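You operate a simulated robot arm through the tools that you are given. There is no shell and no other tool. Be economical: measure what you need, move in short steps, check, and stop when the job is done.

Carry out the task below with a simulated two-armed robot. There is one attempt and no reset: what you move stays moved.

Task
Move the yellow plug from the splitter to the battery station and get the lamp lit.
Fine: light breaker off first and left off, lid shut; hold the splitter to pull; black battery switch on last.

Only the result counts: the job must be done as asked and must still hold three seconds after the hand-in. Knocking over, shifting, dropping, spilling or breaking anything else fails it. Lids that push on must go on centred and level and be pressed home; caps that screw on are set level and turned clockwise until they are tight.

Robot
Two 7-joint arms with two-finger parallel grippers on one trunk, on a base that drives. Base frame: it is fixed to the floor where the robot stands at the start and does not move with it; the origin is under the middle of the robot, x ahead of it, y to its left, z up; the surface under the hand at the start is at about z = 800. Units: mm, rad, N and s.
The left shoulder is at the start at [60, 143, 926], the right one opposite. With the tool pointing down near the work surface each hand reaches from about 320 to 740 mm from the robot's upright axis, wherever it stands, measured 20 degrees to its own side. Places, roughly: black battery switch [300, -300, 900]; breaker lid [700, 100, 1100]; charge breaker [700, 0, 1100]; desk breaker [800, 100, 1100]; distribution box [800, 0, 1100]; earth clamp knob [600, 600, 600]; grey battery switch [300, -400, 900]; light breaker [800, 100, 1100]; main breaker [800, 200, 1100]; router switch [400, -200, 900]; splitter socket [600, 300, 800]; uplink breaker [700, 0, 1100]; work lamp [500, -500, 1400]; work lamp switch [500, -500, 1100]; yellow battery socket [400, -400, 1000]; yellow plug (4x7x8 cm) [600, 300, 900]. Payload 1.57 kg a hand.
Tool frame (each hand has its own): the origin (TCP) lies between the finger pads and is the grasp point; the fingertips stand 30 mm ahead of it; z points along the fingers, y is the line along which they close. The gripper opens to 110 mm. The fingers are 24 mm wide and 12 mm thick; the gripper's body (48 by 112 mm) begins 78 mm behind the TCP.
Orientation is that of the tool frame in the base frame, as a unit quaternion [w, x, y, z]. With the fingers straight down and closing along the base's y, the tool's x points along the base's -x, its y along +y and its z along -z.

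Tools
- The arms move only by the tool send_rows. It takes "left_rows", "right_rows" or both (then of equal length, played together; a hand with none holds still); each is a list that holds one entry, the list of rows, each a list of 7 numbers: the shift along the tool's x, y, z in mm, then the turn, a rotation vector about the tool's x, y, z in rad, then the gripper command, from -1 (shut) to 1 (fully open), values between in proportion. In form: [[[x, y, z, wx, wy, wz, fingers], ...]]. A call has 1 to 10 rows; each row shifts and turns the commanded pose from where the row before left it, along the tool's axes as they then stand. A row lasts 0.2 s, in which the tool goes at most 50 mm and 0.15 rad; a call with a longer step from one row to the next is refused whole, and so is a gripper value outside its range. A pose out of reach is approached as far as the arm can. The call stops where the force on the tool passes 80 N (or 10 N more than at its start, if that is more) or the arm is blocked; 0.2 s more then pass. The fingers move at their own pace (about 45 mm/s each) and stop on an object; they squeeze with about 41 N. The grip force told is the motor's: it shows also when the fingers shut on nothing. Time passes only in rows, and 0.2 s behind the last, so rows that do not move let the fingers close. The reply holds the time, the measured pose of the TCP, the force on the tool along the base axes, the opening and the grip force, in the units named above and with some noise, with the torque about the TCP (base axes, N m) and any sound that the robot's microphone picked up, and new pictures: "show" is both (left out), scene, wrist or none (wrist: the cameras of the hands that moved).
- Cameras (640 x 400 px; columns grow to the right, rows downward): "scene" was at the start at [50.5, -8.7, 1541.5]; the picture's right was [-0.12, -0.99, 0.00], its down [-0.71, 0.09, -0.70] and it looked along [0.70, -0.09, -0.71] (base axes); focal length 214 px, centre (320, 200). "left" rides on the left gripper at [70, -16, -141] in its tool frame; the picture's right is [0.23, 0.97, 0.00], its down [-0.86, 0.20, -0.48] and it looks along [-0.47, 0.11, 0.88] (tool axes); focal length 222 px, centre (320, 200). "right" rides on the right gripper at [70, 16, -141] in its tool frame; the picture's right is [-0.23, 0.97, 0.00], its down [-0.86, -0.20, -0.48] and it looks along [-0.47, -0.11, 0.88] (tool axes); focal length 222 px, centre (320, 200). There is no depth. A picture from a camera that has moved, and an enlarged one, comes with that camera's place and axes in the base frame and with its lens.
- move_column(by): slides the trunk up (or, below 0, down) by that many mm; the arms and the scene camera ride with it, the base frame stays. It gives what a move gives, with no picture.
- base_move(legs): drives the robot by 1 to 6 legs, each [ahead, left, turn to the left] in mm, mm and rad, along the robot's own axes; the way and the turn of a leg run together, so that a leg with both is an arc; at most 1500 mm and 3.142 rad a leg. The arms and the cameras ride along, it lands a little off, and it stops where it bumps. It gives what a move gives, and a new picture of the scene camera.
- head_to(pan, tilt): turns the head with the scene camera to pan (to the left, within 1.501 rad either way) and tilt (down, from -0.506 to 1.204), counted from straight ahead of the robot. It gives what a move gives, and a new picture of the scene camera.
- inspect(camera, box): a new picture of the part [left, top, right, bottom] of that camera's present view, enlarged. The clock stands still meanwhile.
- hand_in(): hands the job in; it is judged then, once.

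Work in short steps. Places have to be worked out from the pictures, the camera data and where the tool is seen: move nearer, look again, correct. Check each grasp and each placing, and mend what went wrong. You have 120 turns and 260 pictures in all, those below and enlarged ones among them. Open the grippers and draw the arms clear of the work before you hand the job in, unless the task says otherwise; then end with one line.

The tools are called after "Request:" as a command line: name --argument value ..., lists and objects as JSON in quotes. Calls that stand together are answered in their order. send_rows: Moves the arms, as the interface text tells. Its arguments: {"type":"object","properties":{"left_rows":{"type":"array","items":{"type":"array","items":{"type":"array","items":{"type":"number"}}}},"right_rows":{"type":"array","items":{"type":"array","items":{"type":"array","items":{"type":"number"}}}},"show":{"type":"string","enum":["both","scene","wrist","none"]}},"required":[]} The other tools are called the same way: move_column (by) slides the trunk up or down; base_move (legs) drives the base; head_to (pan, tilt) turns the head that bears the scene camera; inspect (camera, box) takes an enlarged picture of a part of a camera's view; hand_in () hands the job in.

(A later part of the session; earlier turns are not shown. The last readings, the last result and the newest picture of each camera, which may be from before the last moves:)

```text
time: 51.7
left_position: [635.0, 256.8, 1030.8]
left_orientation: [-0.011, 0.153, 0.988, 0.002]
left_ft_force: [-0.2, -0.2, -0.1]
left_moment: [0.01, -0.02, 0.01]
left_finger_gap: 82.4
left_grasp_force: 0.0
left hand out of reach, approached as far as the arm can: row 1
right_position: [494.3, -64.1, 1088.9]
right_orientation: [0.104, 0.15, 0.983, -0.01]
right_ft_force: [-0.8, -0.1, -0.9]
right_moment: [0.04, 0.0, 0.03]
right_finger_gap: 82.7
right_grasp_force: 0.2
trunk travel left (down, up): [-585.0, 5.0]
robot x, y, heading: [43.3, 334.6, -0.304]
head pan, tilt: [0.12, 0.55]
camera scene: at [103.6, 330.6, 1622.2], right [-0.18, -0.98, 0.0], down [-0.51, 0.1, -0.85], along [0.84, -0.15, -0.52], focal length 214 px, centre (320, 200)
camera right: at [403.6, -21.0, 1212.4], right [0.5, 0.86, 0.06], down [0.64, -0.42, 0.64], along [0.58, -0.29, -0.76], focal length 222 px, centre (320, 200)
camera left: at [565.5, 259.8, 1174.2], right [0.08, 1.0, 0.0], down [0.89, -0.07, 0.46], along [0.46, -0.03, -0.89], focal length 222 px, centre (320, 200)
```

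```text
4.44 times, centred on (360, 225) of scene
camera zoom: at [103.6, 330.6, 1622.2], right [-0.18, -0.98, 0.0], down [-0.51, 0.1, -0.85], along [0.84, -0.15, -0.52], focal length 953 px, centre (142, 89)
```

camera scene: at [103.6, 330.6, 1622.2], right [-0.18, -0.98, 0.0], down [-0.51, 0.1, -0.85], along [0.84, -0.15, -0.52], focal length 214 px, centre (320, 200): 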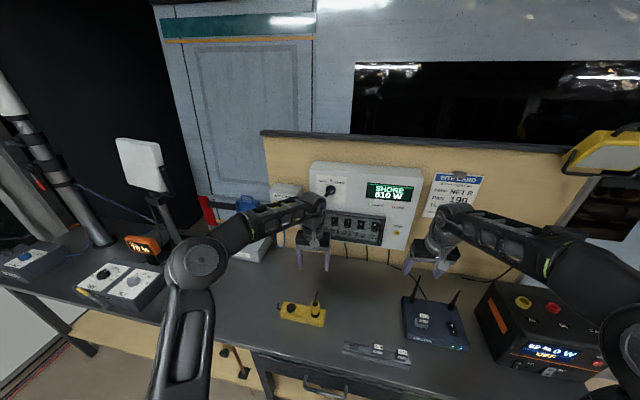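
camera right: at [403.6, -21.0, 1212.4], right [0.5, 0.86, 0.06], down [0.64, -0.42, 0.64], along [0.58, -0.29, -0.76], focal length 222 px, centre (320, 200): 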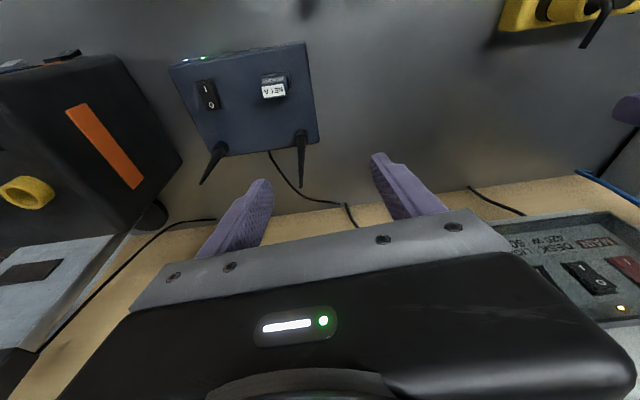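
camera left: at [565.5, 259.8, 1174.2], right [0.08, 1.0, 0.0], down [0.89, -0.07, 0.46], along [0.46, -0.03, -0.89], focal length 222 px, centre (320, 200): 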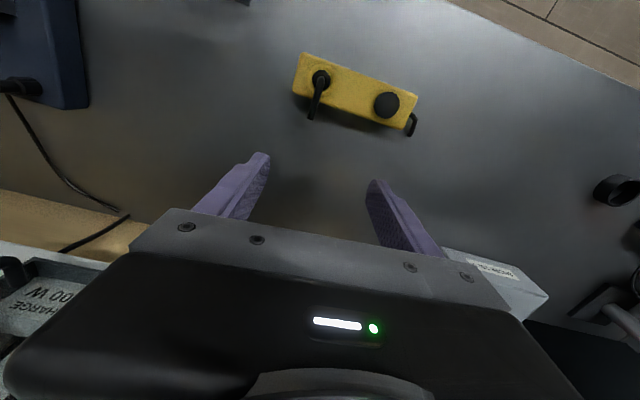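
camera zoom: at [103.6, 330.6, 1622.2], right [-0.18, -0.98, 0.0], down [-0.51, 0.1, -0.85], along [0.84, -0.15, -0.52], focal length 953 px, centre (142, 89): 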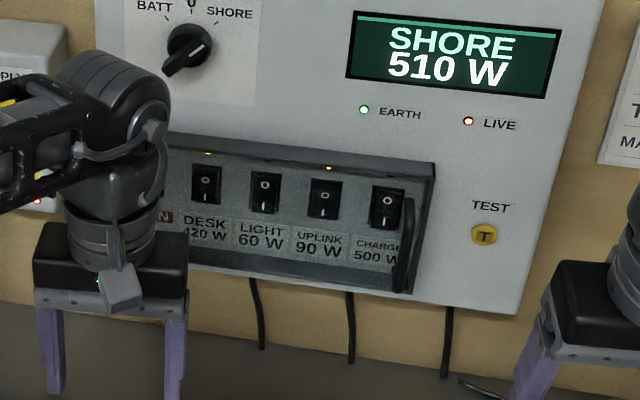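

The lid stayed closed. The splitter is about 155×46 mm with its top at z≈851; the plug is at [561, 263], top ≈912, with a cord stub pointing toward the panel. I lower the column, shift the base left, square the right hand and yaw the left hand across the splitter.

Request:
move_column --by -50

Request:
base_move --legs '[[0, 110, 0]]'

Request:
send_rows --left_rows '[[[0, 0, 0, 0, 0, 0.145, 0.5], [0, 0, 0, 0, 0, 0.145, 0.5], [0, 0, 0, 0, 0, 0.145, 0.5], [0, 0, 0, 0, 0, 0.145, 0.5], [0, 0, 0, 0, 0, 0.145, 0.5], [0, 0, 0, 0, 0, 0.145, 0.5], [0, 0, 0, 0, 0, 0.145, 0.5], [0, 0, 0, 0, 0, 0.145, 0.5]]]' --right_rows '[[[0, 0, 0, 0, 0.104, 0, 0.3], [0, 0, 0, 0, 0.104, 0, 0.3], [0, 0, 0, 0, 0, 0, 0.3], [0, 0, 0, 0, 0, 0, 0.3], [0, 0, 0, 0, 0, 0, 0.3], [0, 0, 0, 0, 0, 0, 0.3], [0, 0, 0, 0, 0, 0, 0.3], [0, 0, 0, 0, 0, 0, 0.3]]]' --show "both"

```text
time: 52.6
left_position: [635.0, 256.9, 981.3]
left_orientation: [-0.011, 0.152, 0.988, 0.0]
left_ft_force: [0.0, -0.8, -0.6]
left_moment: [-0.01, 0.02, -0.01]
left_finger_gap: 82.4
left_grasp_force: 0.1
right_position: [492.9, -63.7, 1038.8]
right_orientation: [0.106, 0.151, 0.983, -0.011]
right_ft_force: [-1.3, 0.1, -0.4]
right_moment: [0.02, 0.03, 0.01]
right_finger_gap: 82.5
right_grasp_force: 0.1
trunk travel left (down, up): [-535.0, 55.0]
robot x, y, heading: [47.3, 339.4, -0.303]
head pan, tilt: [0.12, 0.55]
```

```text
time: 53.8
left_position: [668.2, 364.3, 981.8]
left_orientation: [-0.01, 0.152, 0.988, 0.002]
left_ft_force: [0.6, -0.1, -0.1]
left_moment: [-0.05, 0.01, 0.02]
left_finger_gap: 82.7
left_grasp_force: 0.1
right_position: [527.3, 43.1, 1039.0]
right_orientation: [0.105, 0.15, 0.983, -0.012]
right_ft_force: [-0.2, 0.2, 0.2]
right_moment: [-0.03, 0.0, -0.03]
right_finger_gap: 82.7
right_grasp_force: 0.1
trunk travel left (down, up): [-535.0, 55.0]
robot x, y, heading: [76.1, 442.6, -0.297]
head pan, tilt: [0.12, 0.55]
camera scene: at [137.1, 440.1, 1572.3], right [-0.18, -0.98, 0.0], down [-0.51, 0.09, -0.85], along [0.84, -0.15, -0.52], focal length 214 px, centre (320, 200)
```

scene: 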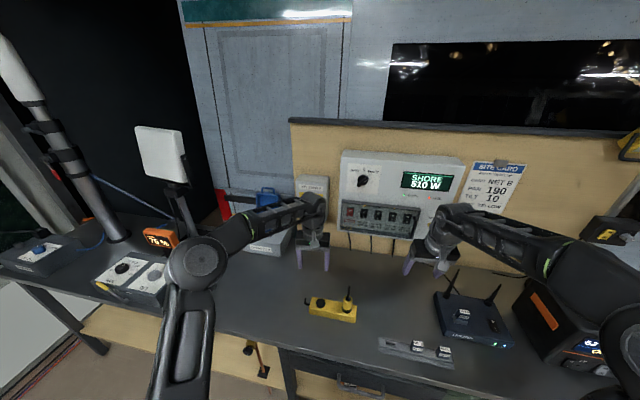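

```text
time: 55.6
left_position: [506.8, 336.8, 905.5]
left_orientation: [-0.004, 0.665, 0.747, -0.002]
left_ft_force: [0.3, 0.3, 0.2]
left_moment: [0.02, 0.02, -0.01]
left_finger_gap: 82.4
left_grasp_force: 0.0
left hand out of reach, approached as far as the arm can: row 4, 5, 6, 7, 8
right_position: [525.6, 42.4, 1040.2]
right_orientation: [0.002, 0.151, 0.989, 0.004]
right_ft_force: [0.2, 0.0, 0.1]
right_moment: [0.02, 0.0, 0.0]
right_finger_gap: 71.0
right_grasp_force: 0.0
trunk travel left (down, up): [-535.0, 55.0]
robot x, y, heading: [75.3, 439.2, -0.306]
head pan, tilt: [0.12, 0.55]
camera scene: at [136.3, 438.2, 1572.3], right [-0.18, -0.98, 0.0], down [-0.51, 0.09, -0.85], along [0.84, -0.15, -0.52], focal length 214 px, centre (320, 200)
camera right: at [462.3, 78.3, 1180.6], right [0.51, 0.86, 0.01], down [0.75, -0.45, 0.48], along [0.42, -0.24, -0.88], focal length 222 px, centre (320, 200)
camera left: at [482.6, 403.3, 1047.0], right [0.94, 0.34, -0.01], down [0.3, -0.83, 0.47], along [0.15, -0.45, -0.88], focal length 222 px, centre (320, 200)
```

scene: 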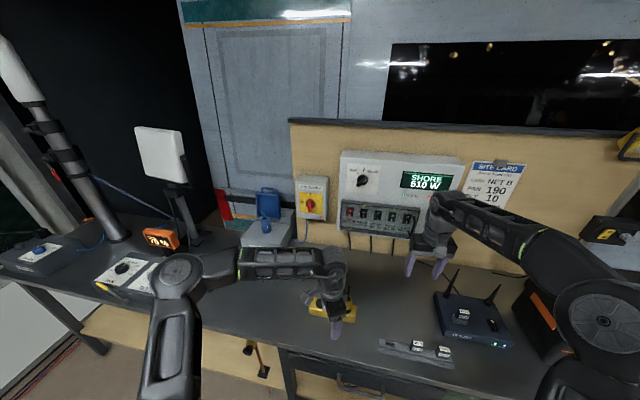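
right: 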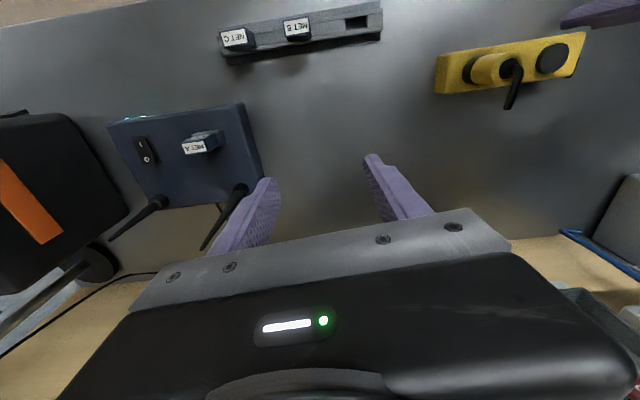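
left: 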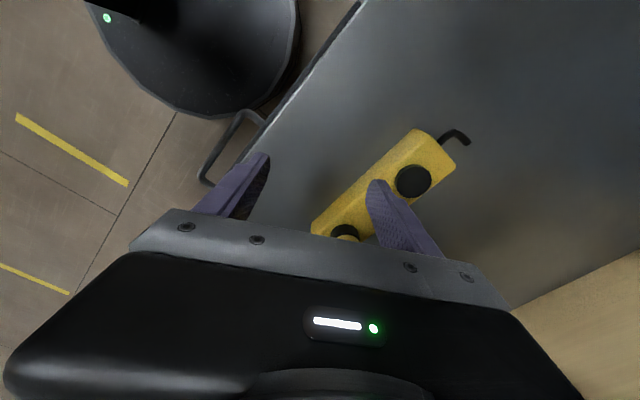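

The left hand was pulled nearer and lower by a reach limit while yawing, but touched nothing. I raise it, shift the base further left so the spot is straight ahead, and check.

Request:
send_rows --left_rows '[[[0, 0, -20, 0, 0, 0, 0.5], [0, 0, -20, 0, 0, 0, 0.5], [0, 0, -20, 0, 0, 0, 0.5]]]' --show "none"

Request:
base_move --legs '[[0, 80, 0]]'

```text
time: 56.4
left_position: [480.1, 331.5, 952.6]
left_orientation: [-0.007, 0.667, 0.745, -0.004]
left_ft_force: [-0.4, 0.5, -0.4]
left_moment: [0.04, -0.06, 0.01]
left_finger_gap: 82.5
left_grasp_force: 0.0
left hand out of reach, approached as far as the arm can: row 1, 2, 3
right_position: [524.4, 42.2, 1039.2]
right_orientation: [0.002, 0.151, 0.989, 0.005]
right_ft_force: [0.8, 0.2, -0.5]
right_moment: [-0.03, 0.01, 0.0]
right_finger_gap: 71.6
right_grasp_force: 0.1
trunk travel left (down, up): [-535.0, 55.0]
robot x, y, heading: [75.9, 442.9, -0.3]
head pan, tilt: [0.12, 0.55]
```

```text
time: 57.4
left_position: [505.3, 411.4, 952.1]
left_orientation: [-0.008, 0.666, 0.746, -0.005]
left_ft_force: [0.9, 0.5, 0.9]
left_moment: [-0.01, 0.0, 0.03]
left_finger_gap: 82.4
left_grasp_force: 0.0
right_position: [550.1, 122.4, 1040.4]
right_orientation: [0.002, 0.149, 0.989, 0.005]
right_ft_force: [0.4, 1.4, 0.5]
right_moment: [-0.04, 0.02, 0.0]
right_finger_gap: 71.6
right_grasp_force: 0.0
trunk travel left (down, up): [-535.0, 55.0]
robot x, y, heading: [102.2, 518.7, -0.298]
head pan, tilt: [0.12, 0.55]
camera scene: at [160.8, 517.1, 1572.3], right [-0.18, -0.98, 0.0], down [-0.51, 0.09, -0.85], along [0.84, -0.15, -0.52], focal length 214 px, centre (320, 200)
```

scene: 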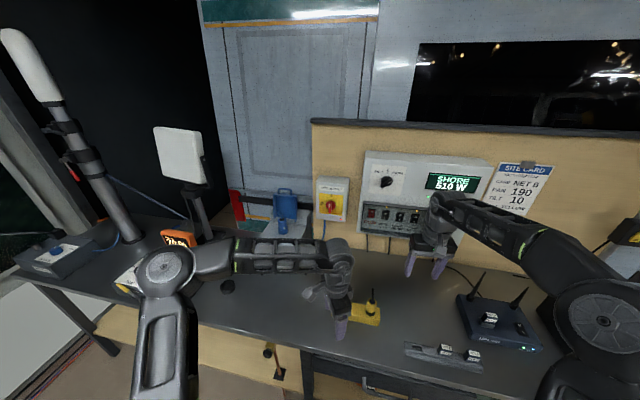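

With this yaw the left arm can't reach far enough. I unwind it and try the opposite yaw, where I can also tilt the hand so that its body leans left, away from the right hand.

Request:
send_rows --left_rows '[[[0, 0, 0, 0, 0, -0.145, 0.5], [0, 0, 0, 0, 0, -0.145, 0.5], [0, 0, 0, 0, 0, -0.145, 0.5], [0, 0, 0, 0, 0, -0.145, 0.5], [0, 0, 0, 0, 0, -0.145, 0.5], [0, 0, 0, 0, 0, -0.145, 0.5], [0, 0, 0, 0, 0, -0.145, 0.5], [0, 0, 0, 0, 0, -0.145, 0.5], [0, 0, 0, 0, 0, -0.145, 0.5], [0, 0, 0, 0, 0, -0.145, 0.5]]]' --show "none"

Request:
send_rows --left_rows '[[[0, 0, 0, 0, 0, -0.145, 0.5], [0, 0, 0, 0, 0, -0.145, 0.5], [0, 0, 0, 0, 0, -0.145, 0.5], [0, 0, 0, 0, 0, -0.145, 0.5], [0, 0, 0, 0, 0, -0.145, 0.5], [0, 0, 0, 0, 0, -0.145, 0.5], [0, 0, 0, 0, 0, -0.145, 0.5], [0, 0, 0, 0, 0, -0.145, 0.5]]]' --show "scene"

```text
time: 59.6
left_position: [505.3, 410.2, 952.0]
left_orientation: [-0.009, 0.003, 1.0, 0.002]
left_ft_force: [-0.5, -0.1, -0.4]
left_moment: [-0.01, -0.01, 0.0]
left_finger_gap: 82.4
left_grasp_force: 0.0
right_position: [549.3, 120.2, 1037.8]
right_orientation: [0.003, 0.149, 0.989, 0.004]
right_ft_force: [0.2, 0.6, -0.2]
right_moment: [-0.01, 0.0, -0.04]
right_finger_gap: 71.2
right_grasp_force: 0.1
trunk travel left (down, up): [-535.0, 55.0]
robot x, y, heading: [103.8, 522.8, -0.296]
head pan, tilt: [0.12, 0.55]
```

```text
time: 61.4
left_position: [503.3, 410.6, 951.9]
left_orientation: [-0.006, -0.546, 0.838, 0.006]
left_ft_force: [-0.5, 0.1, -0.2]
left_moment: [-0.02, 0.0, -0.01]
left_finger_gap: 82.4
left_grasp_force: 0.0
right_position: [550.1, 121.1, 1039.8]
right_orientation: [0.002, 0.148, 0.989, 0.004]
right_ft_force: [0.1, -0.1, 0.2]
right_moment: [-0.03, 0.02, -0.02]
right_finger_gap: 71.7
right_grasp_force: 0.0
trunk travel left (down, up): [-535.0, 55.0]
robot x, y, heading: [101.4, 517.9, -0.296]
head pan, tilt: [0.12, 0.55]
camera scene: at [160.2, 515.3, 1572.3], right [-0.18, -0.98, 0.0], down [-0.51, 0.09, -0.85], along [0.84, -0.15, -0.52], focal length 214 px, centre (320, 200)
```

scene: 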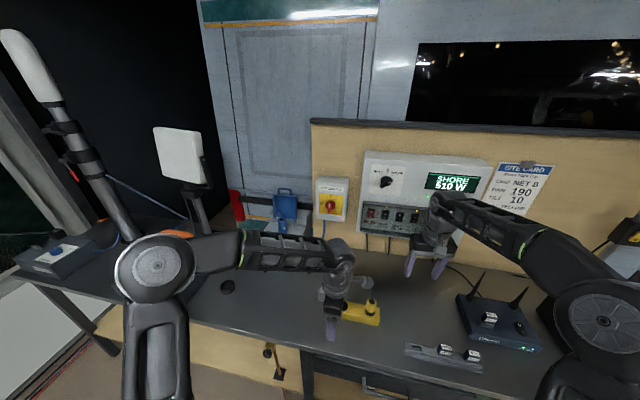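

This side is reachable. I tilt the hand 0.6 rad so it points right-and-down, then look with its camera.

Request:
send_rows --left_rows '[[[0, 0, -5, 0, 0.15, 0.015, 0.5], [0, 0, -5, 0, 0.15, 0, 0.5], [0, 0, -5, 0, 0.15, 0, 0.5], [0, 0, -5, 0, 0.15, 0, 0.5], [0, 0, 0, 0, 0, 0, 0.5]]]' --show "both"

```text
time: 62.6
left_position: [505.6, 414.4, 973.0]
left_orientation: [-0.255, -0.515, 0.804, -0.154]
left_ft_force: [1.3, -0.2, 0.0]
left_moment: [0.01, 0.01, 0.03]
left_finger_gap: 82.4
left_grasp_force: 0.0
right_position: [550.2, 121.1, 1040.5]
right_orientation: [0.003, 0.15, 0.989, 0.004]
right_ft_force: [-0.3, -0.6, -0.3]
right_moment: [0.03, 0.03, -0.02]
right_finger_gap: 71.3
right_grasp_force: 0.0
trunk travel left (down, up): [-535.0, 55.0]
robot x, y, heading: [100.1, 520.1, -0.293]
head pan, tilt: [0.12, 0.55]
camera scene: at [160.0, 514.9, 1572.3], right [-0.18, -0.98, 0.0], down [-0.51, 0.09, -0.85], along [0.84, -0.15, -0.52], focal length 214 px, centre (320, 200)
camera left: at [532.5, 426.2, 1127.9], right [-0.96, 0.24, 0.14], down [0.23, 0.97, -0.09], along [-0.16, -0.05, -0.99], focal length 222 px, centre (320, 200)
```

scene: 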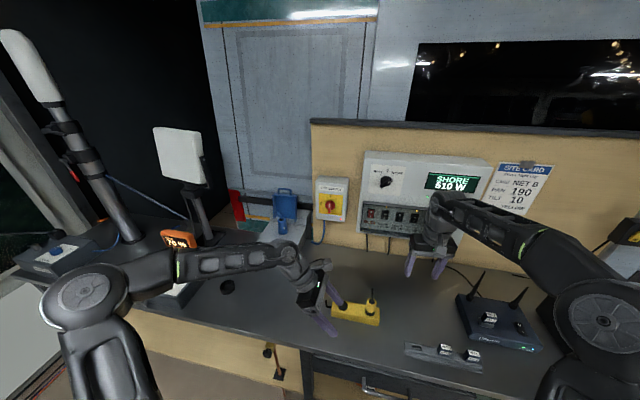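
left: 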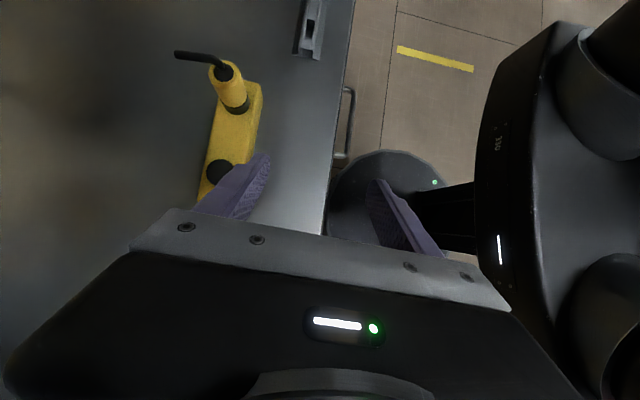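

I move the left hand over the splitter's left end (about 50 mm above the grasp height) and check the alignment.

Request:
send_rows --left_rows '[[[0, -37, 0, 0, 0, 0, 0.5], [0, -37, 0, 0, 0, 0, 0.5], [0, -37, 0, 0, 0, 0, 0.5], [-7, 0, 23, 0, 0, 0, 0.5], [-7, 0, 23, 0, 0, 0, 0.5]]]' --show "both"

Request:
inspect --camera "scene" --box '[280, 250, 400, 340]'

```text
time: 63.8
left_position: [601.3, 355.8, 926.3]
left_orientation: [-0.255, -0.516, 0.804, -0.152]
left_ft_force: [0.5, -0.7, 0.3]
left_moment: [-0.01, -0.01, 0.03]
left_finger_gap: 82.5
left_grasp_force: 0.1
right_position: [550.5, 121.1, 1038.5]
right_orientation: [0.002, 0.15, 0.989, 0.004]
right_ft_force: [0.0, 1.0, 0.0]
right_moment: [-0.01, 0.0, 0.01]
right_finger_gap: 71.4
right_grasp_force: 0.1
trunk travel left (down, up): [-535.0, 55.0]
robot x, y, heading: [99.7, 522.1, -0.298]
head pan, tilt: [0.12, 0.55]
camera scene: at [160.7, 515.2, 1572.3], right [-0.18, -0.98, 0.0], down [-0.51, 0.09, -0.85], along [0.84, -0.15, -0.52], focal length 214 px, centre (320, 200)
camera left: at [627.0, 368.1, 1082.3], right [-0.96, 0.24, 0.14], down [0.23, 0.97, -0.09], along [-0.16, -0.05, -0.99], focal length 222 px, centre (320, 200)
```

scene: 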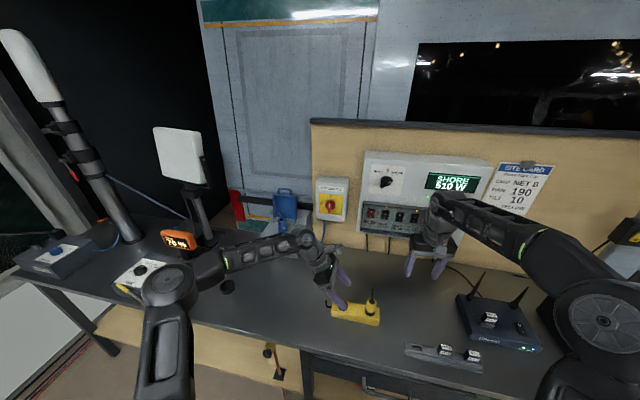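
left: 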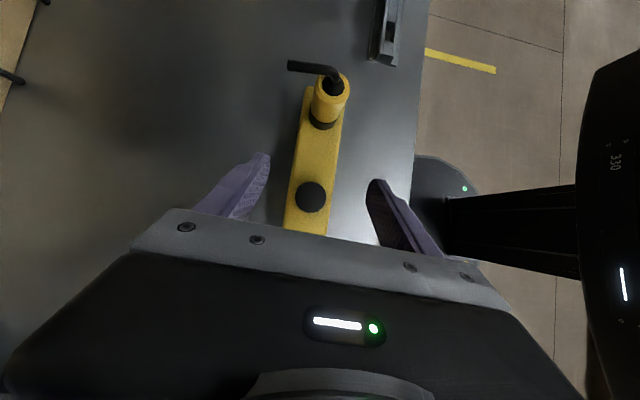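

```text
4.44 times, centred on (340, 295) of scene
camera zoom: at [160.7, 515.2, 1572.3], right [-0.18, -0.98, 0.0], down [-0.51, 0.09, -0.85], along [0.84, -0.15, -0.52], focal length 953 px, centre (231, -222)
```

zoom: 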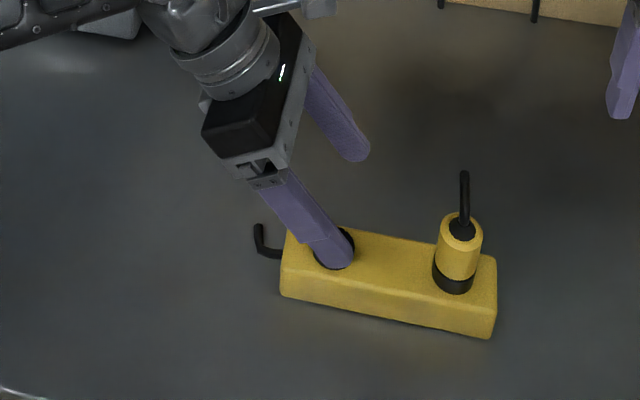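

The splitter is centred between the fingers. I descend straight down to grasp height, then close gently.

Request:
send_rows --left_rows '[[[-10.5, 0, 16, 0, 0, 0, 0.5], [-10.5, 0, 16, 0, 0, 0, 0.5], [-10.5, 0, 16, 0, 0, 0, 0.5], [-10.3, 0, 15.5, 0, 0, 0, 0.5], [0, 0, 0, 0, 0, 0, 0.2], [0, 0, 0, 0, 0, 0, 0.0]]]' --show "wrist"

Request:
inspect --camera "scene" --box '[280, 250, 400, 340]'

```text
time: 65.2
left_position: [598.0, 354.6, 848.4]
left_orientation: [-0.254, -0.516, 0.803, -0.153]
left_ft_force: [0.2, -0.9, 0.1]
left_moment: [-0.02, 0.0, 0.0]
left_finger_gap: 54.8
left_grasp_force: 0.0
right_position: [550.7, 120.7, 1039.7]
right_orientation: [0.002, 0.149, 0.989, 0.004]
right_ft_force: [0.0, 0.2, 0.6]
right_moment: [-0.02, 0.01, 0.02]
right_finger_gap: 71.4
right_grasp_force: 0.1
trunk travel left (down, up): [-535.0, 55.0]
robot x, y, heading: [101.1, 523.7, -0.3]
head pan, tilt: [0.12, 0.55]
camera left: at [624.4, 367.2, 1004.0], right [-0.96, 0.24, 0.14], down [0.23, 0.97, -0.09], along [-0.16, -0.05, -0.99], focal length 222 px, centre (320, 200)
```

left: 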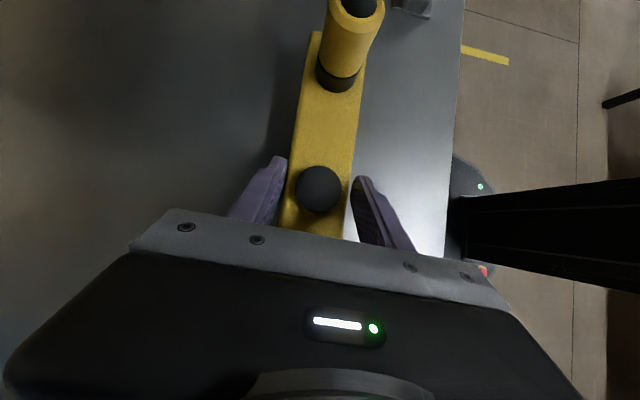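

```text
4.44 times, centred on (340, 295) of scene
camera zoom: at [160.3, 515.3, 1572.3], right [-0.18, -0.98, 0.0], down [-0.51, 0.09, -0.85], along [0.84, -0.15, -0.52], focal length 953 px, centre (231, -222)
```

zoom: 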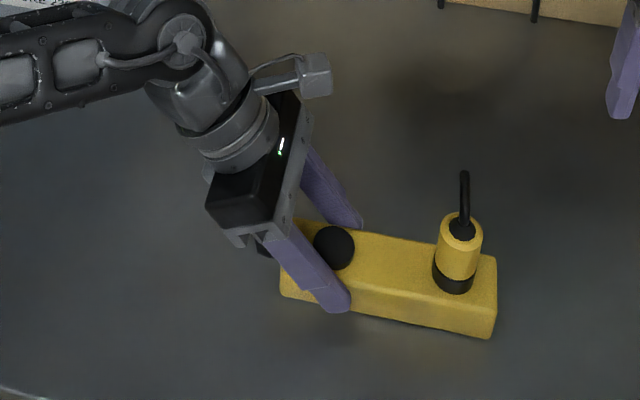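

Fingers straddle the splitter evenly; I close to hold it.

Request:
send_rows --left_rows '[[[0, 0, 0, 0, 0, 0, -0.2], [0, 0, 0, 0, 0, 0, -0.5], [0, 0, 0, 0, 0, 0, -1], [0, 0, 0, 0, 0, 0, -1]]]' --right_rows '[[[0, 30, 0, 0, 0, 0, 0.3], [0, 30, 0, 0, 0, 0, 0.3], [0, 30, 0, 0, 0, 0, 0.3], [0, 0, 0, 0, 0, 0, 0.3]]]' --show "both"

Request:
inspect --camera "scene" --box '[280, 250, 400, 340]'

```text
time: 66.2
left_position: [598.5, 355.7, 848.4]
left_orientation: [-0.255, -0.516, 0.803, -0.154]
left_ft_force: [-0.3, 0.6, 1.6]
left_moment: [-0.1, -0.09, 0.11]
left_finger_gap: 49.3
left_grasp_force: 41.3
right_position: [578.2, 208.0, 1038.1]
right_orientation: [0.002, 0.15, 0.989, 0.004]
right_ft_force: [0.1, -0.4, 0.1]
right_moment: [0.04, -0.04, -0.01]
right_finger_gap: 71.5
right_grasp_force: 0.1
trunk travel left (down, up): [-535.0, 55.0]
robot x, y, heading: [102.0, 520.1, -0.297]
head pan, tilt: [0.12, 0.55]
camera scene: at [160.2, 515.6, 1572.3], right [-0.18, -0.98, 0.0], down [-0.51, 0.09, -0.85], along [0.84, -0.15, -0.52], focal length 214 px, centre (320, 200)
camera right: at [515.0, 242.1, 1180.2], right [0.5, 0.86, 0.01], down [0.75, -0.45, 0.48], along [0.42, -0.23, -0.88], focal length 222 px, centre (320, 200)
camera left: at [624.4, 367.3, 1004.3], right [-0.96, 0.24, 0.14], down [0.23, 0.97, -0.09], along [-0.16, -0.05, -0.99], focal length 222 px, centre (320, 200)
```

scene: 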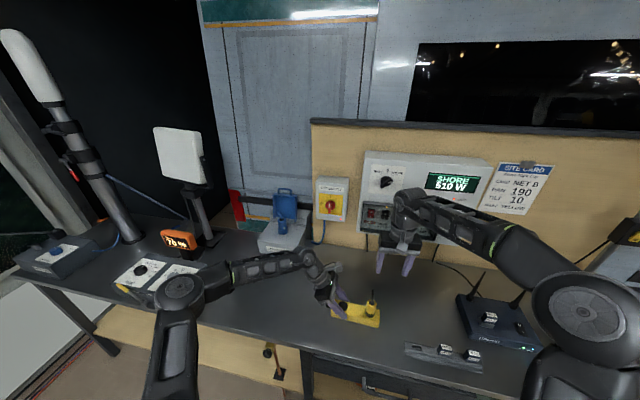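
right: 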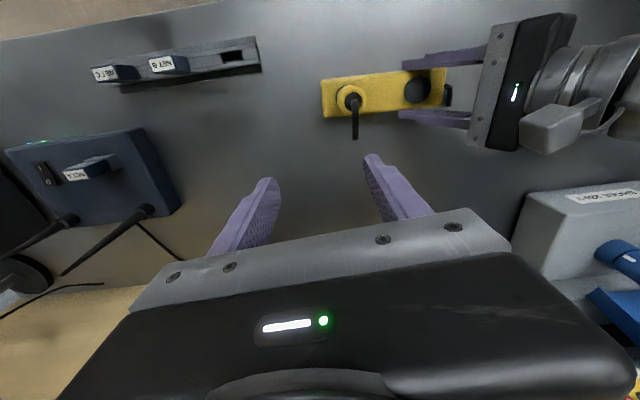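
left: 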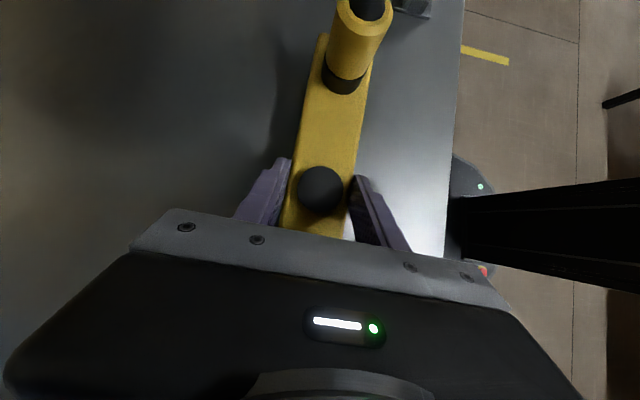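

```text
4.44 times, centred on (340, 295) of scene
camera zoom: at [160.2, 515.6, 1572.3], right [-0.18, -0.98, 0.0], down [-0.51, 0.09, -0.85], along [0.84, -0.15, -0.52], focal length 953 px, centre (231, -222)
```

zoom: 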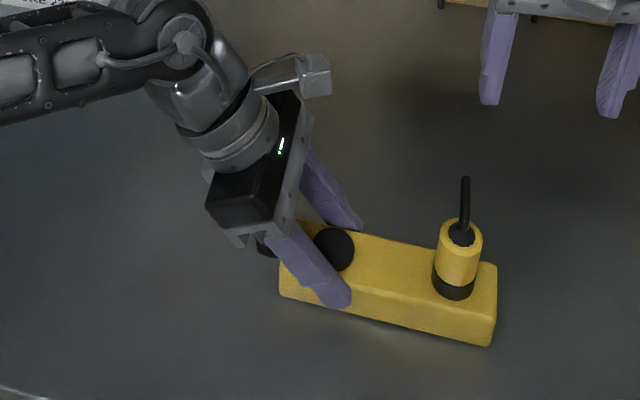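

The splitter is held (49 mm gap, 41 N). I bring the right hand over the plug and look closely.

Request:
send_rows --right_rows '[[[22, 24, 10, 0, 0, 0, 0.2], [22, 24, 20, 0, 0, 0, 0.2], [0, 0, 20, 0, 0, 0, 0.2]]]' --show "wrist"

Request:
inspect --camera "scene" --box '[300, 240, 420, 330]'

```text
time: 67.0
left_position: [598.5, 355.4, 848.6]
left_orientation: [-0.254, -0.516, 0.804, -0.153]
left_ft_force: [1.1, -0.1, 1.4]
left_moment: [-0.15, -0.07, -0.05]
left_finger_gap: 49.8
left_grasp_force: 41.3
right_position: [550.7, 268.6, 989.9]
right_orientation: [0.002, 0.148, 0.989, 0.004]
right_ft_force: [0.1, 0.7, 0.9]
right_moment: [0.01, 0.02, -0.02]
right_finger_gap: 65.9
right_grasp_force: 0.1
trunk travel left (down, up): [-535.0, 55.0]
robot x, y, heading: [102.4, 521.9, -0.296]
head pan, tilt: [0.12, 0.55]
camera right: at [487.2, 302.9, 1131.9], right [0.5, 0.86, 0.01], down [0.76, -0.45, 0.48], along [0.42, -0.23, -0.88], focal length 222 px, centre (320, 200)
```

right: 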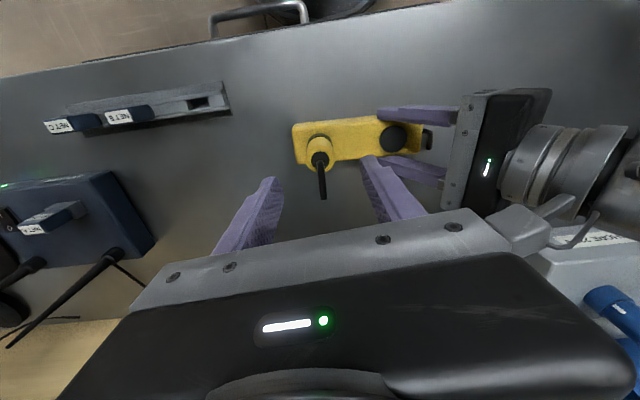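

```text
4.44 times, centred on (360, 285) of scene
camera zoom: at [160.2, 515.5, 1572.3], right [-0.18, -0.98, 0.0], down [-0.51, 0.09, -0.85], along [0.84, -0.15, -0.52], focal length 953 px, centre (142, -178)
```

zoom: 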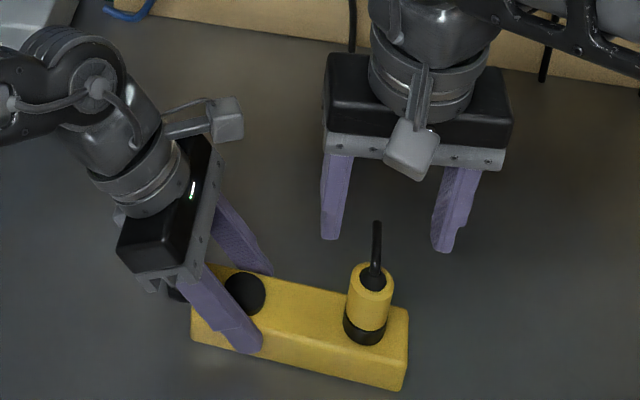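

The scene camera agrees with the known fingertip position, so the plug axis is near e≈424, n≈-438. I nudge and descend around the plug in steps.

Request:
send_rows --right_rows '[[[5, 2, 20, 0, 0, 0, 0.2], [0, 0, 25, 0, 0, 0, 0.2]]]' --show "wrist"

Request:
inspect --camera "scene" --box '[330, 250, 410, 330]'

```text
time: 67.6
left_position: [598.4, 354.9, 848.2]
left_orientation: [-0.255, -0.515, 0.804, -0.153]
left_ft_force: [0.7, -0.6, 0.9]
left_moment: [-0.08, -0.11, 0.0]
left_finger_gap: 49.2
left_grasp_force: 40.7
right_position: [546.2, 271.1, 945.3]
right_orientation: [0.004, 0.149, 0.989, 0.005]
right_ft_force: [0.4, 1.0, -0.2]
right_moment: [-0.03, 0.01, 0.0]
right_finger_gap: 65.7
right_grasp_force: 0.0
trunk travel left (down, up): [-535.0, 55.0]
robot x, y, heading: [101.0, 519.7, -0.299]
head pan, tilt: [0.12, 0.55]
camera right: at [482.6, 306.2, 1086.1], right [0.5, 0.86, 0.01], down [0.75, -0.45, 0.48], along [0.42, -0.23, -0.88], focal length 222 px, centre (320, 200)
```

right: 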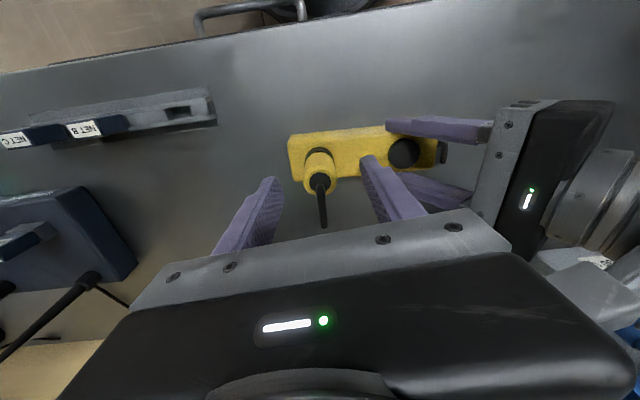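

```text
5.00 times, centred on (370, 290) of scene
camera zoom: at [160.1, 515.5, 1572.3], right [-0.18, -0.98, 0.0], down [-0.51, 0.09, -0.85], along [0.84, -0.15, -0.52], focal length 1072 px, centre (70, -250)
```

zoom: 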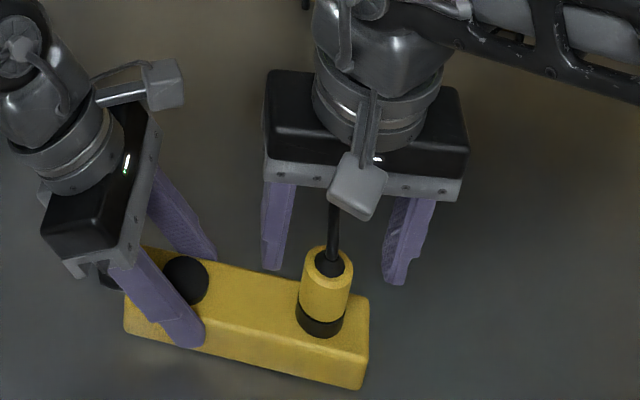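

With the plug top at z≈922 both cameras agree with the present hand position. I descend to grasp height and close on the yellow body.

Request:
send_rows --right_rows '[[[-2, 1, 15, 0, 0, 0, 0.2], [0, 0, 15, 0, 0, 0, 0.2], [0, 0, 14, 0, 0, 0, 0.2]]]' --show "wrist"

Request:
inspect --camera "scene" --box '[330, 250, 410, 330]'

```text
time: 68.4
left_position: [598.3, 355.5, 848.4]
left_orientation: [-0.254, -0.516, 0.803, -0.154]
left_ft_force: [0.5, 1.2, 2.9]
left_moment: [-0.11, -0.13, 0.03]
left_finger_gap: 49.6
left_grasp_force: 41.3
right_position: [548.3, 271.5, 901.1]
right_orientation: [0.003, 0.15, 0.989, 0.004]
right_ft_force: [0.7, 0.3, -1.4]
right_moment: [-0.03, -0.01, -0.03]
right_finger_gap: 65.8
right_grasp_force: 0.2
trunk travel left (down, up): [-535.0, 55.0]
robot x, y, heading: [98.1, 521.1, -0.3]
head pan, tilt: [0.12, 0.55]
camera right: at [484.9, 306.0, 1043.1], right [0.5, 0.86, 0.01], down [0.75, -0.45, 0.48], along [0.42, -0.23, -0.88], focal length 222 px, centre (320, 200)
```

right: 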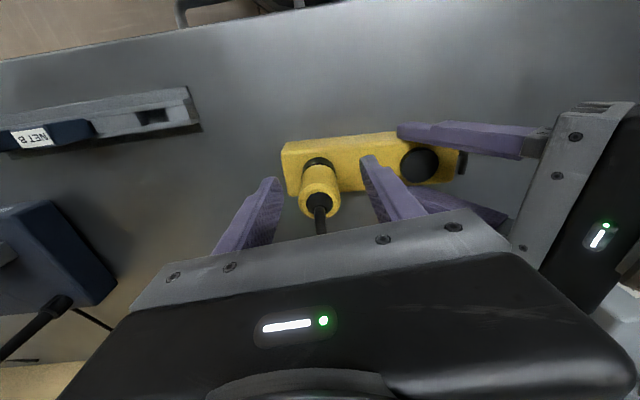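

```text
5.00 times, centred on (370, 290) of scene
camera zoom: at [160.1, 515.5, 1572.3], right [-0.18, -0.98, 0.0], down [-0.51, 0.09, -0.85], along [0.84, -0.15, -0.52], focal length 1072 px, centre (70, -250)
```

zoom: 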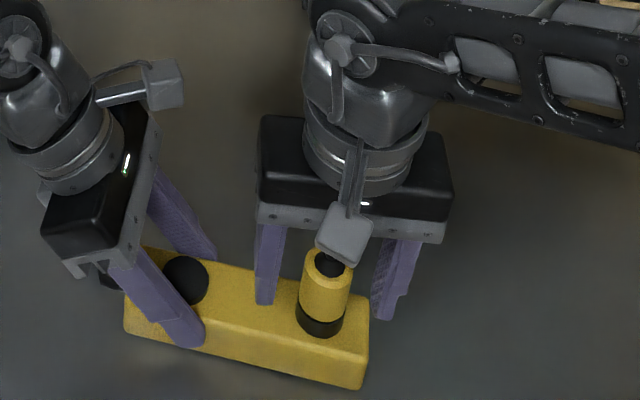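

The fingers flank the plug. I close the right gripper.

Request:
send_rows --right_rows '[[[0, 0, 0, 0, 0, 0, -0.1], [0, 0, 0, 0, 0, 0, -0.3], [0, 0, 0, 0, 0, 0, -1], [0, 0, 0, 0, 0, 0, -1], [0, 0, 0, 0, 0, 0, -1]]]' --show "wrist"

Request:
inspect --camera "scene" --box '[330, 250, 410, 330]'

```text
time: 69.6
left_position: [597.1, 354.6, 848.8]
left_orientation: [-0.254, -0.516, 0.804, -0.153]
left_ft_force: [0.5, 4.5, 6.5]
left_moment: [-0.61, 0.09, -0.06]
left_finger_gap: 49.4
left_grasp_force: 41.1
right_position: [548.2, 269.8, 901.7]
right_orientation: [0.003, 0.149, 0.989, 0.004]
right_ft_force: [-1.4, -7.1, -1.7]
right_moment: [-0.38, 0.11, -0.06]
right_finger_gap: 30.5
right_grasp_force: 35.9
trunk travel left (down, up): [-535.0, 55.0]
robot x, y, heading: [102.7, 522.4, -0.298]
head pan, tilt: [0.12, 0.55]
camera right: at [484.8, 305.4, 1043.0], right [0.51, 0.86, 0.01], down [0.76, -0.45, 0.48], along [0.42, -0.24, -0.88], focal length 222 px, centre (320, 200)
```

right: 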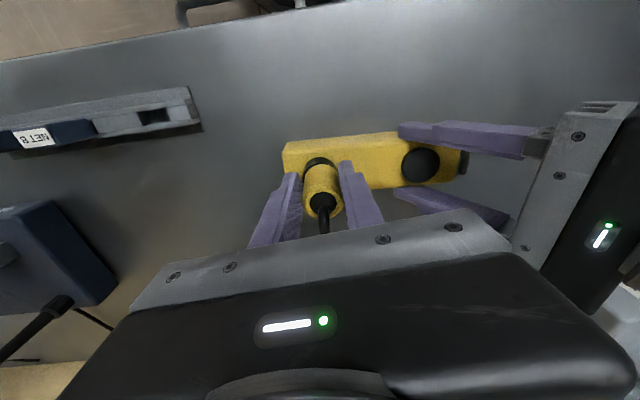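

```text
5.00 times, centred on (370, 290) of scene
camera zoom: at [159.9, 515.3, 1572.3], right [-0.18, -0.98, 0.0], down [-0.51, 0.09, -0.85], along [0.84, -0.15, -0.52], focal length 1072 px, centre (70, -250)
```

zoom: 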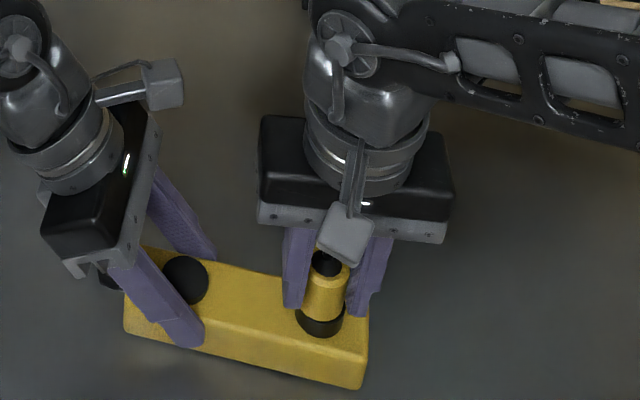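

Plug gripped (30.5 mm). I pull straight up in small steps while the left hand holds the splitter.

Request:
send_rows --right_rows '[[[0, 0, -4, 0, 0, 0, -1], [0, 0, -4, 0, 0, 0, -1], [0, 0, -4, 0, 0, 0, -1], [0, 0, -5, 0, 0, 0, -1], [0, 0, -6, 0, 0, 0, -1]]]' --show "wrist"

Request:
inspect --camera "scene" --box '[330, 250, 410, 330]'

```text
time: 70.8
left_position: [597.7, 354.9, 848.8]
left_orientation: [-0.254, -0.516, 0.803, -0.154]
left_ft_force: [0.8, 1.6, 5.1]
left_moment: [0.37, -0.43, 0.06]
left_finger_gap: 49.4
left_grasp_force: 41.1
right_position: [547.9, 271.9, 925.9]
right_orientation: [0.003, 0.149, 0.989, 0.005]
right_ft_force: [-0.6, -0.9, -0.5]
right_moment: [-0.02, 0.08, -0.01]
right_finger_gap: 30.4
right_grasp_force: 39.7
trunk travel left (down, up): [-535.0, 55.0]
robot x, y, heading: [100.3, 520.1, -0.296]
head pan, tilt: [0.12, 0.55]
camera right: at [483.9, 306.8, 1066.7], right [0.5, 0.86, 0.01], down [0.75, -0.45, 0.48], along [0.42, -0.23, -0.88], focal length 222 px, centre (320, 200)
```

right: 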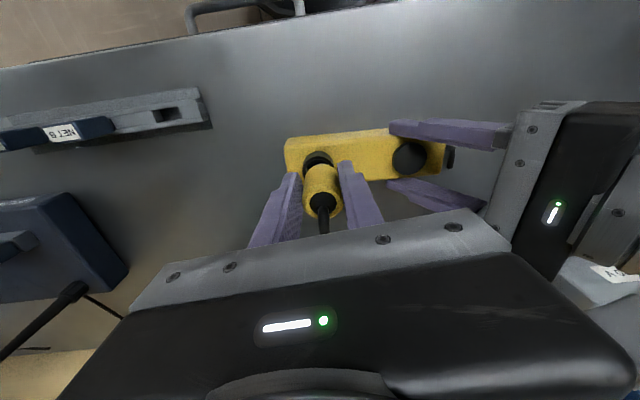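

```text
5.00 times, centred on (370, 290) of scene
camera zoom: at [160.1, 515.7, 1572.3], right [-0.18, -0.98, 0.0], down [-0.51, 0.09, -0.85], along [0.84, -0.15, -0.52], focal length 1072 px, centre (70, -250)
```

zoom: 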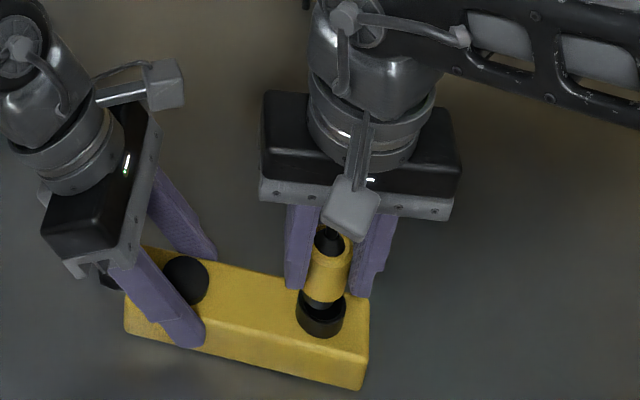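

The plug is out with no slip. I lift it clear.

Request:
send_rows --right_rows '[[[0, 0, -8, 0, 0, 0, -1], [0, 0, -15, 0, 0, 0, -1], [0, 0, -20, 0, 0, 0, -1], [0, 0, -25, 0, 0, 0, -1], [0, 0, -25, 0, 0, 0, -1]]]' --show "wrist"

Request:
inspect --camera "scene" --box '[330, 230, 420, 330]'

```text
time: 72.0
left_position: [597.9, 354.8, 848.7]
left_orientation: [-0.255, -0.516, 0.803, -0.154]
left_ft_force: [0.4, 1.1, 4.4]
left_moment: [0.17, -0.28, 0.04]
left_finger_gap: 49.7
left_grasp_force: 41.5
right_position: [546.1, 270.1, 1016.4]
right_orientation: [0.002, 0.149, 0.989, 0.005]
right_ft_force: [0.2, 0.6, -0.9]
right_moment: [0.0, 0.04, 0.02]
right_finger_gap: 30.4
right_grasp_force: 39.3
trunk travel left (down, up): [-535.0, 55.0]
robot x, y, heading: [100.5, 519.5, -0.3]
head pan, tilt: [0.12, 0.55]
camera right: at [482.4, 305.7, 1158.3], right [0.5, 0.86, 0.01], down [0.76, -0.45, 0.48], along [0.42, -0.23, -0.88], focal length 222 px, centre (320, 200)
```

right: 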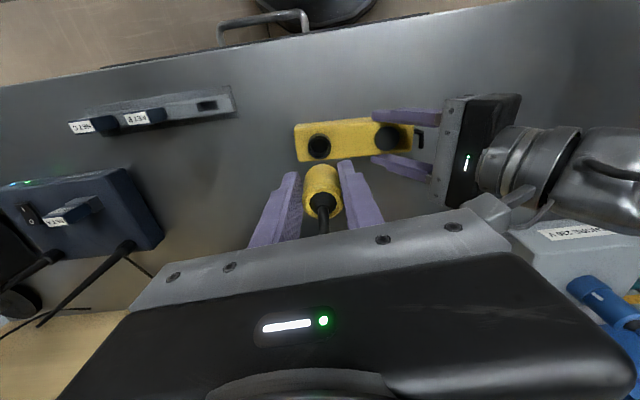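

```text
4.00 times, centred on (375, 280) of scene
camera zoom: at [160.0, 515.6, 1572.3], right [-0.18, -0.98, 0.0], down [-0.51, 0.09, -0.85], along [0.84, -0.15, -0.52], focal length 858 px, centre (100, -120)
```

zoom: 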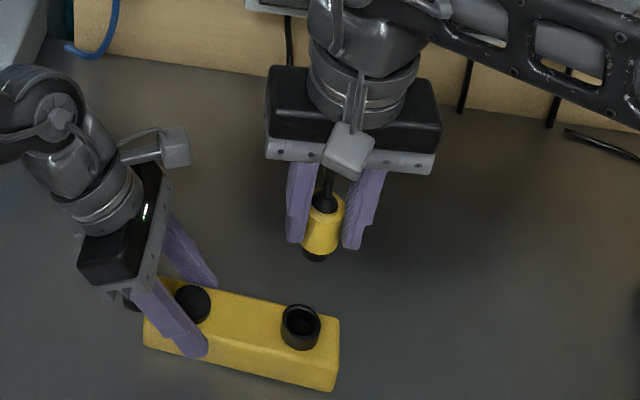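

The plug is free. I open the left hand and back it out along its own axis, up and to the left.

Request:
send_rows --left_rows '[[[0, 0, 0, 0, 0, 0, -0.1], [0, 0, 0, 0, 0, 0, 0.2], [0, 0, 0, 0, 0, 0, 0.3], [5, 0, -15, 0, 0, 0, 0.3], [10, 0, -25, 0, 0, 0, 0.3], [10, 0, -30, 0, 0, 0, 0.3], [10, 0, -30, 0, 0, 0, 0.3], [10, 0, -30, 0, 0, 0, 0.3]]]' --show "scene"

Request:
inspect --camera "scene" --box '[300, 260, 400, 330]'

```text
time: 73.8
left_position: [617.5, 387.5, 983.1]
left_orientation: [-0.256, -0.516, 0.803, -0.153]
left_ft_force: [0.6, -0.3, -1.1]
left_moment: [0.0, -0.02, -0.03]
left_finger_gap: 71.7
left_grasp_force: 0.1
right_position: [546.3, 270.0, 1016.3]
right_orientation: [0.003, 0.149, 0.989, 0.004]
right_ft_force: [0.5, 0.5, -1.4]
right_moment: [0.02, 0.0, 0.01]
right_finger_gap: 30.1
right_grasp_force: 39.2
trunk travel left (down, up): [-535.0, 55.0]
robot x, y, heading: [98.5, 519.7, -0.297]
head pan, tilt: [0.12, 0.55]
camera scene: at [160.1, 515.5, 1572.3], right [-0.18, -0.98, 0.0], down [-0.51, 0.09, -0.85], along [0.84, -0.15, -0.52], focal length 214 px, centre (320, 200)
```

scene: 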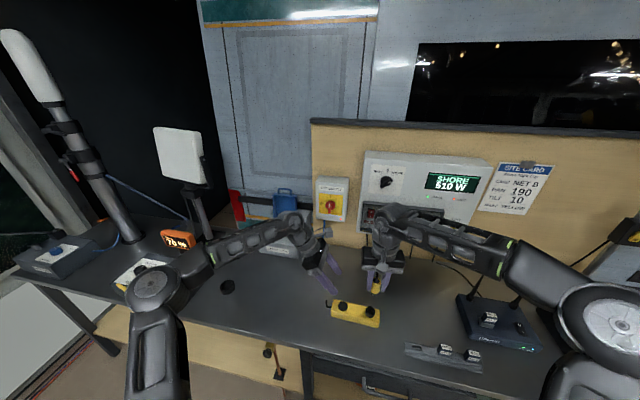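

```text
5.71 times, centred on (350, 295) of scene
camera zoom: at [160.1, 515.5, 1572.3], right [-0.18, -0.98, 0.0], down [-0.51, 0.09, -0.85], along [0.84, -0.15, -0.52], focal length 1226 px, centre (149, -343)
```

zoom: 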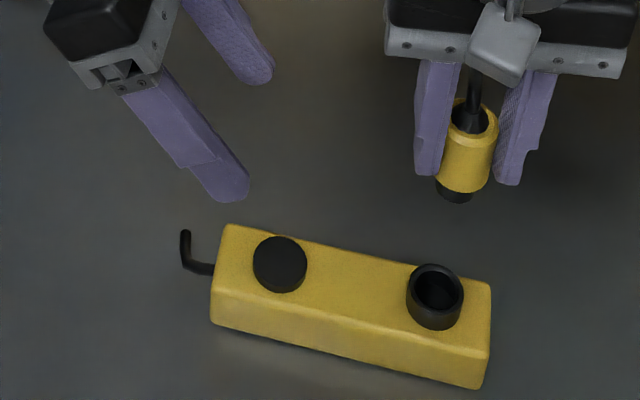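

The splitter is intact. I raise the column and the plug, then drive right toward the battery in stages.

Request:
move_column --by 55

Request:
send_rows --right_rows '[[[0, 0, -20, 0, 0, 0, -1], [0, 0, -10, 0, 0, 0, -1]]]' --left_rows '[[[0, 0, -25, 0, 0, 0, 0.3], [0, 0, -25, 0, 0, 0, 0.3]]]' --show "none"

Request:
base_move --legs '[[0, -350, 0]]'

```text
time: 74.8
left_position: [617.2, 387.6, 1037.3]
left_orientation: [-0.255, -0.516, 0.803, -0.154]
left_ft_force: [0.5, 0.0, 0.4]
left_moment: [0.0, 0.0, 0.01]
left_finger_gap: 71.5
left_grasp_force: 0.1
right_position: [545.6, 269.2, 1071.6]
right_orientation: [0.003, 0.149, 0.989, 0.003]
right_ft_force: [0.0, 0.9, 0.0]
right_moment: [0.01, 0.0, 0.01]
right_finger_gap: 30.5
right_grasp_force: 39.5
trunk travel left (down, up): [-590.0, 0.0]
robot x, y, heading: [103.1, 523.5, -0.3]
head pan, tilt: [0.12, 0.55]
```

```text
time: 75.4
left_position: [630.9, 412.4, 1076.6]
left_orientation: [-0.254, -0.516, 0.803, -0.153]
left_ft_force: [0.1, 0.2, -0.6]
left_moment: [0.0, 0.0, -0.01]
left_finger_gap: 71.7
left_grasp_force: 0.0
right_position: [547.0, 270.7, 1101.6]
right_orientation: [0.002, 0.149, 0.989, 0.004]
right_ft_force: [1.0, 0.5, -1.0]
right_moment: [0.05, 0.02, 0.01]
right_finger_gap: 30.3
right_grasp_force: 39.6
trunk travel left (down, up): [-590.0, 0.0]
robot x, y, heading: [102.8, 521.9, -0.297]
head pan, tilt: [0.12, 0.55]
```

```text
time: 77.7
left_position: [525.5, 72.8, 1078.4]
left_orientation: [-0.254, -0.516, 0.804, -0.152]
left_ft_force: [0.2, 0.5, -0.1]
left_moment: [0.04, -0.04, -0.01]
left_finger_gap: 71.8
left_grasp_force: 0.1
right_position: [440.9, -70.3, 1101.0]
right_orientation: [0.002, 0.15, 0.989, 0.005]
right_ft_force: [-0.7, 0.6, -1.1]
right_moment: [0.04, 0.03, -0.02]
right_finger_gap: 30.1
right_grasp_force: 39.8
trunk travel left (down, up): [-590.0, 0.0]
robot x, y, heading: [-1.3, 181.5, -0.301]
head pan, tilt: [0.12, 0.55]
camera scene: at [55.6, 174.5, 1627.3], right [-0.18, -0.98, 0.0], down [-0.51, 0.09, -0.85], along [0.84, -0.15, -0.52], focal length 214 px, centre (320, 200)
```

scene: 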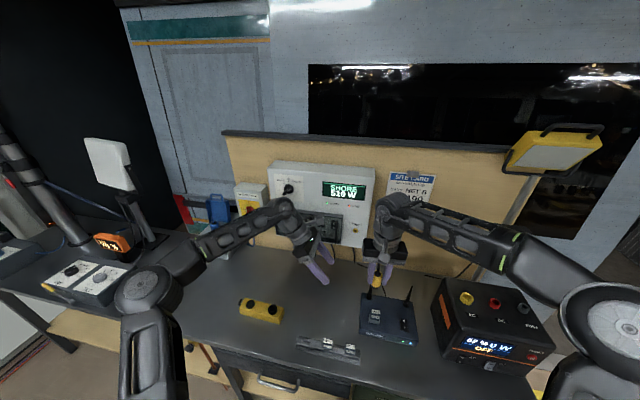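

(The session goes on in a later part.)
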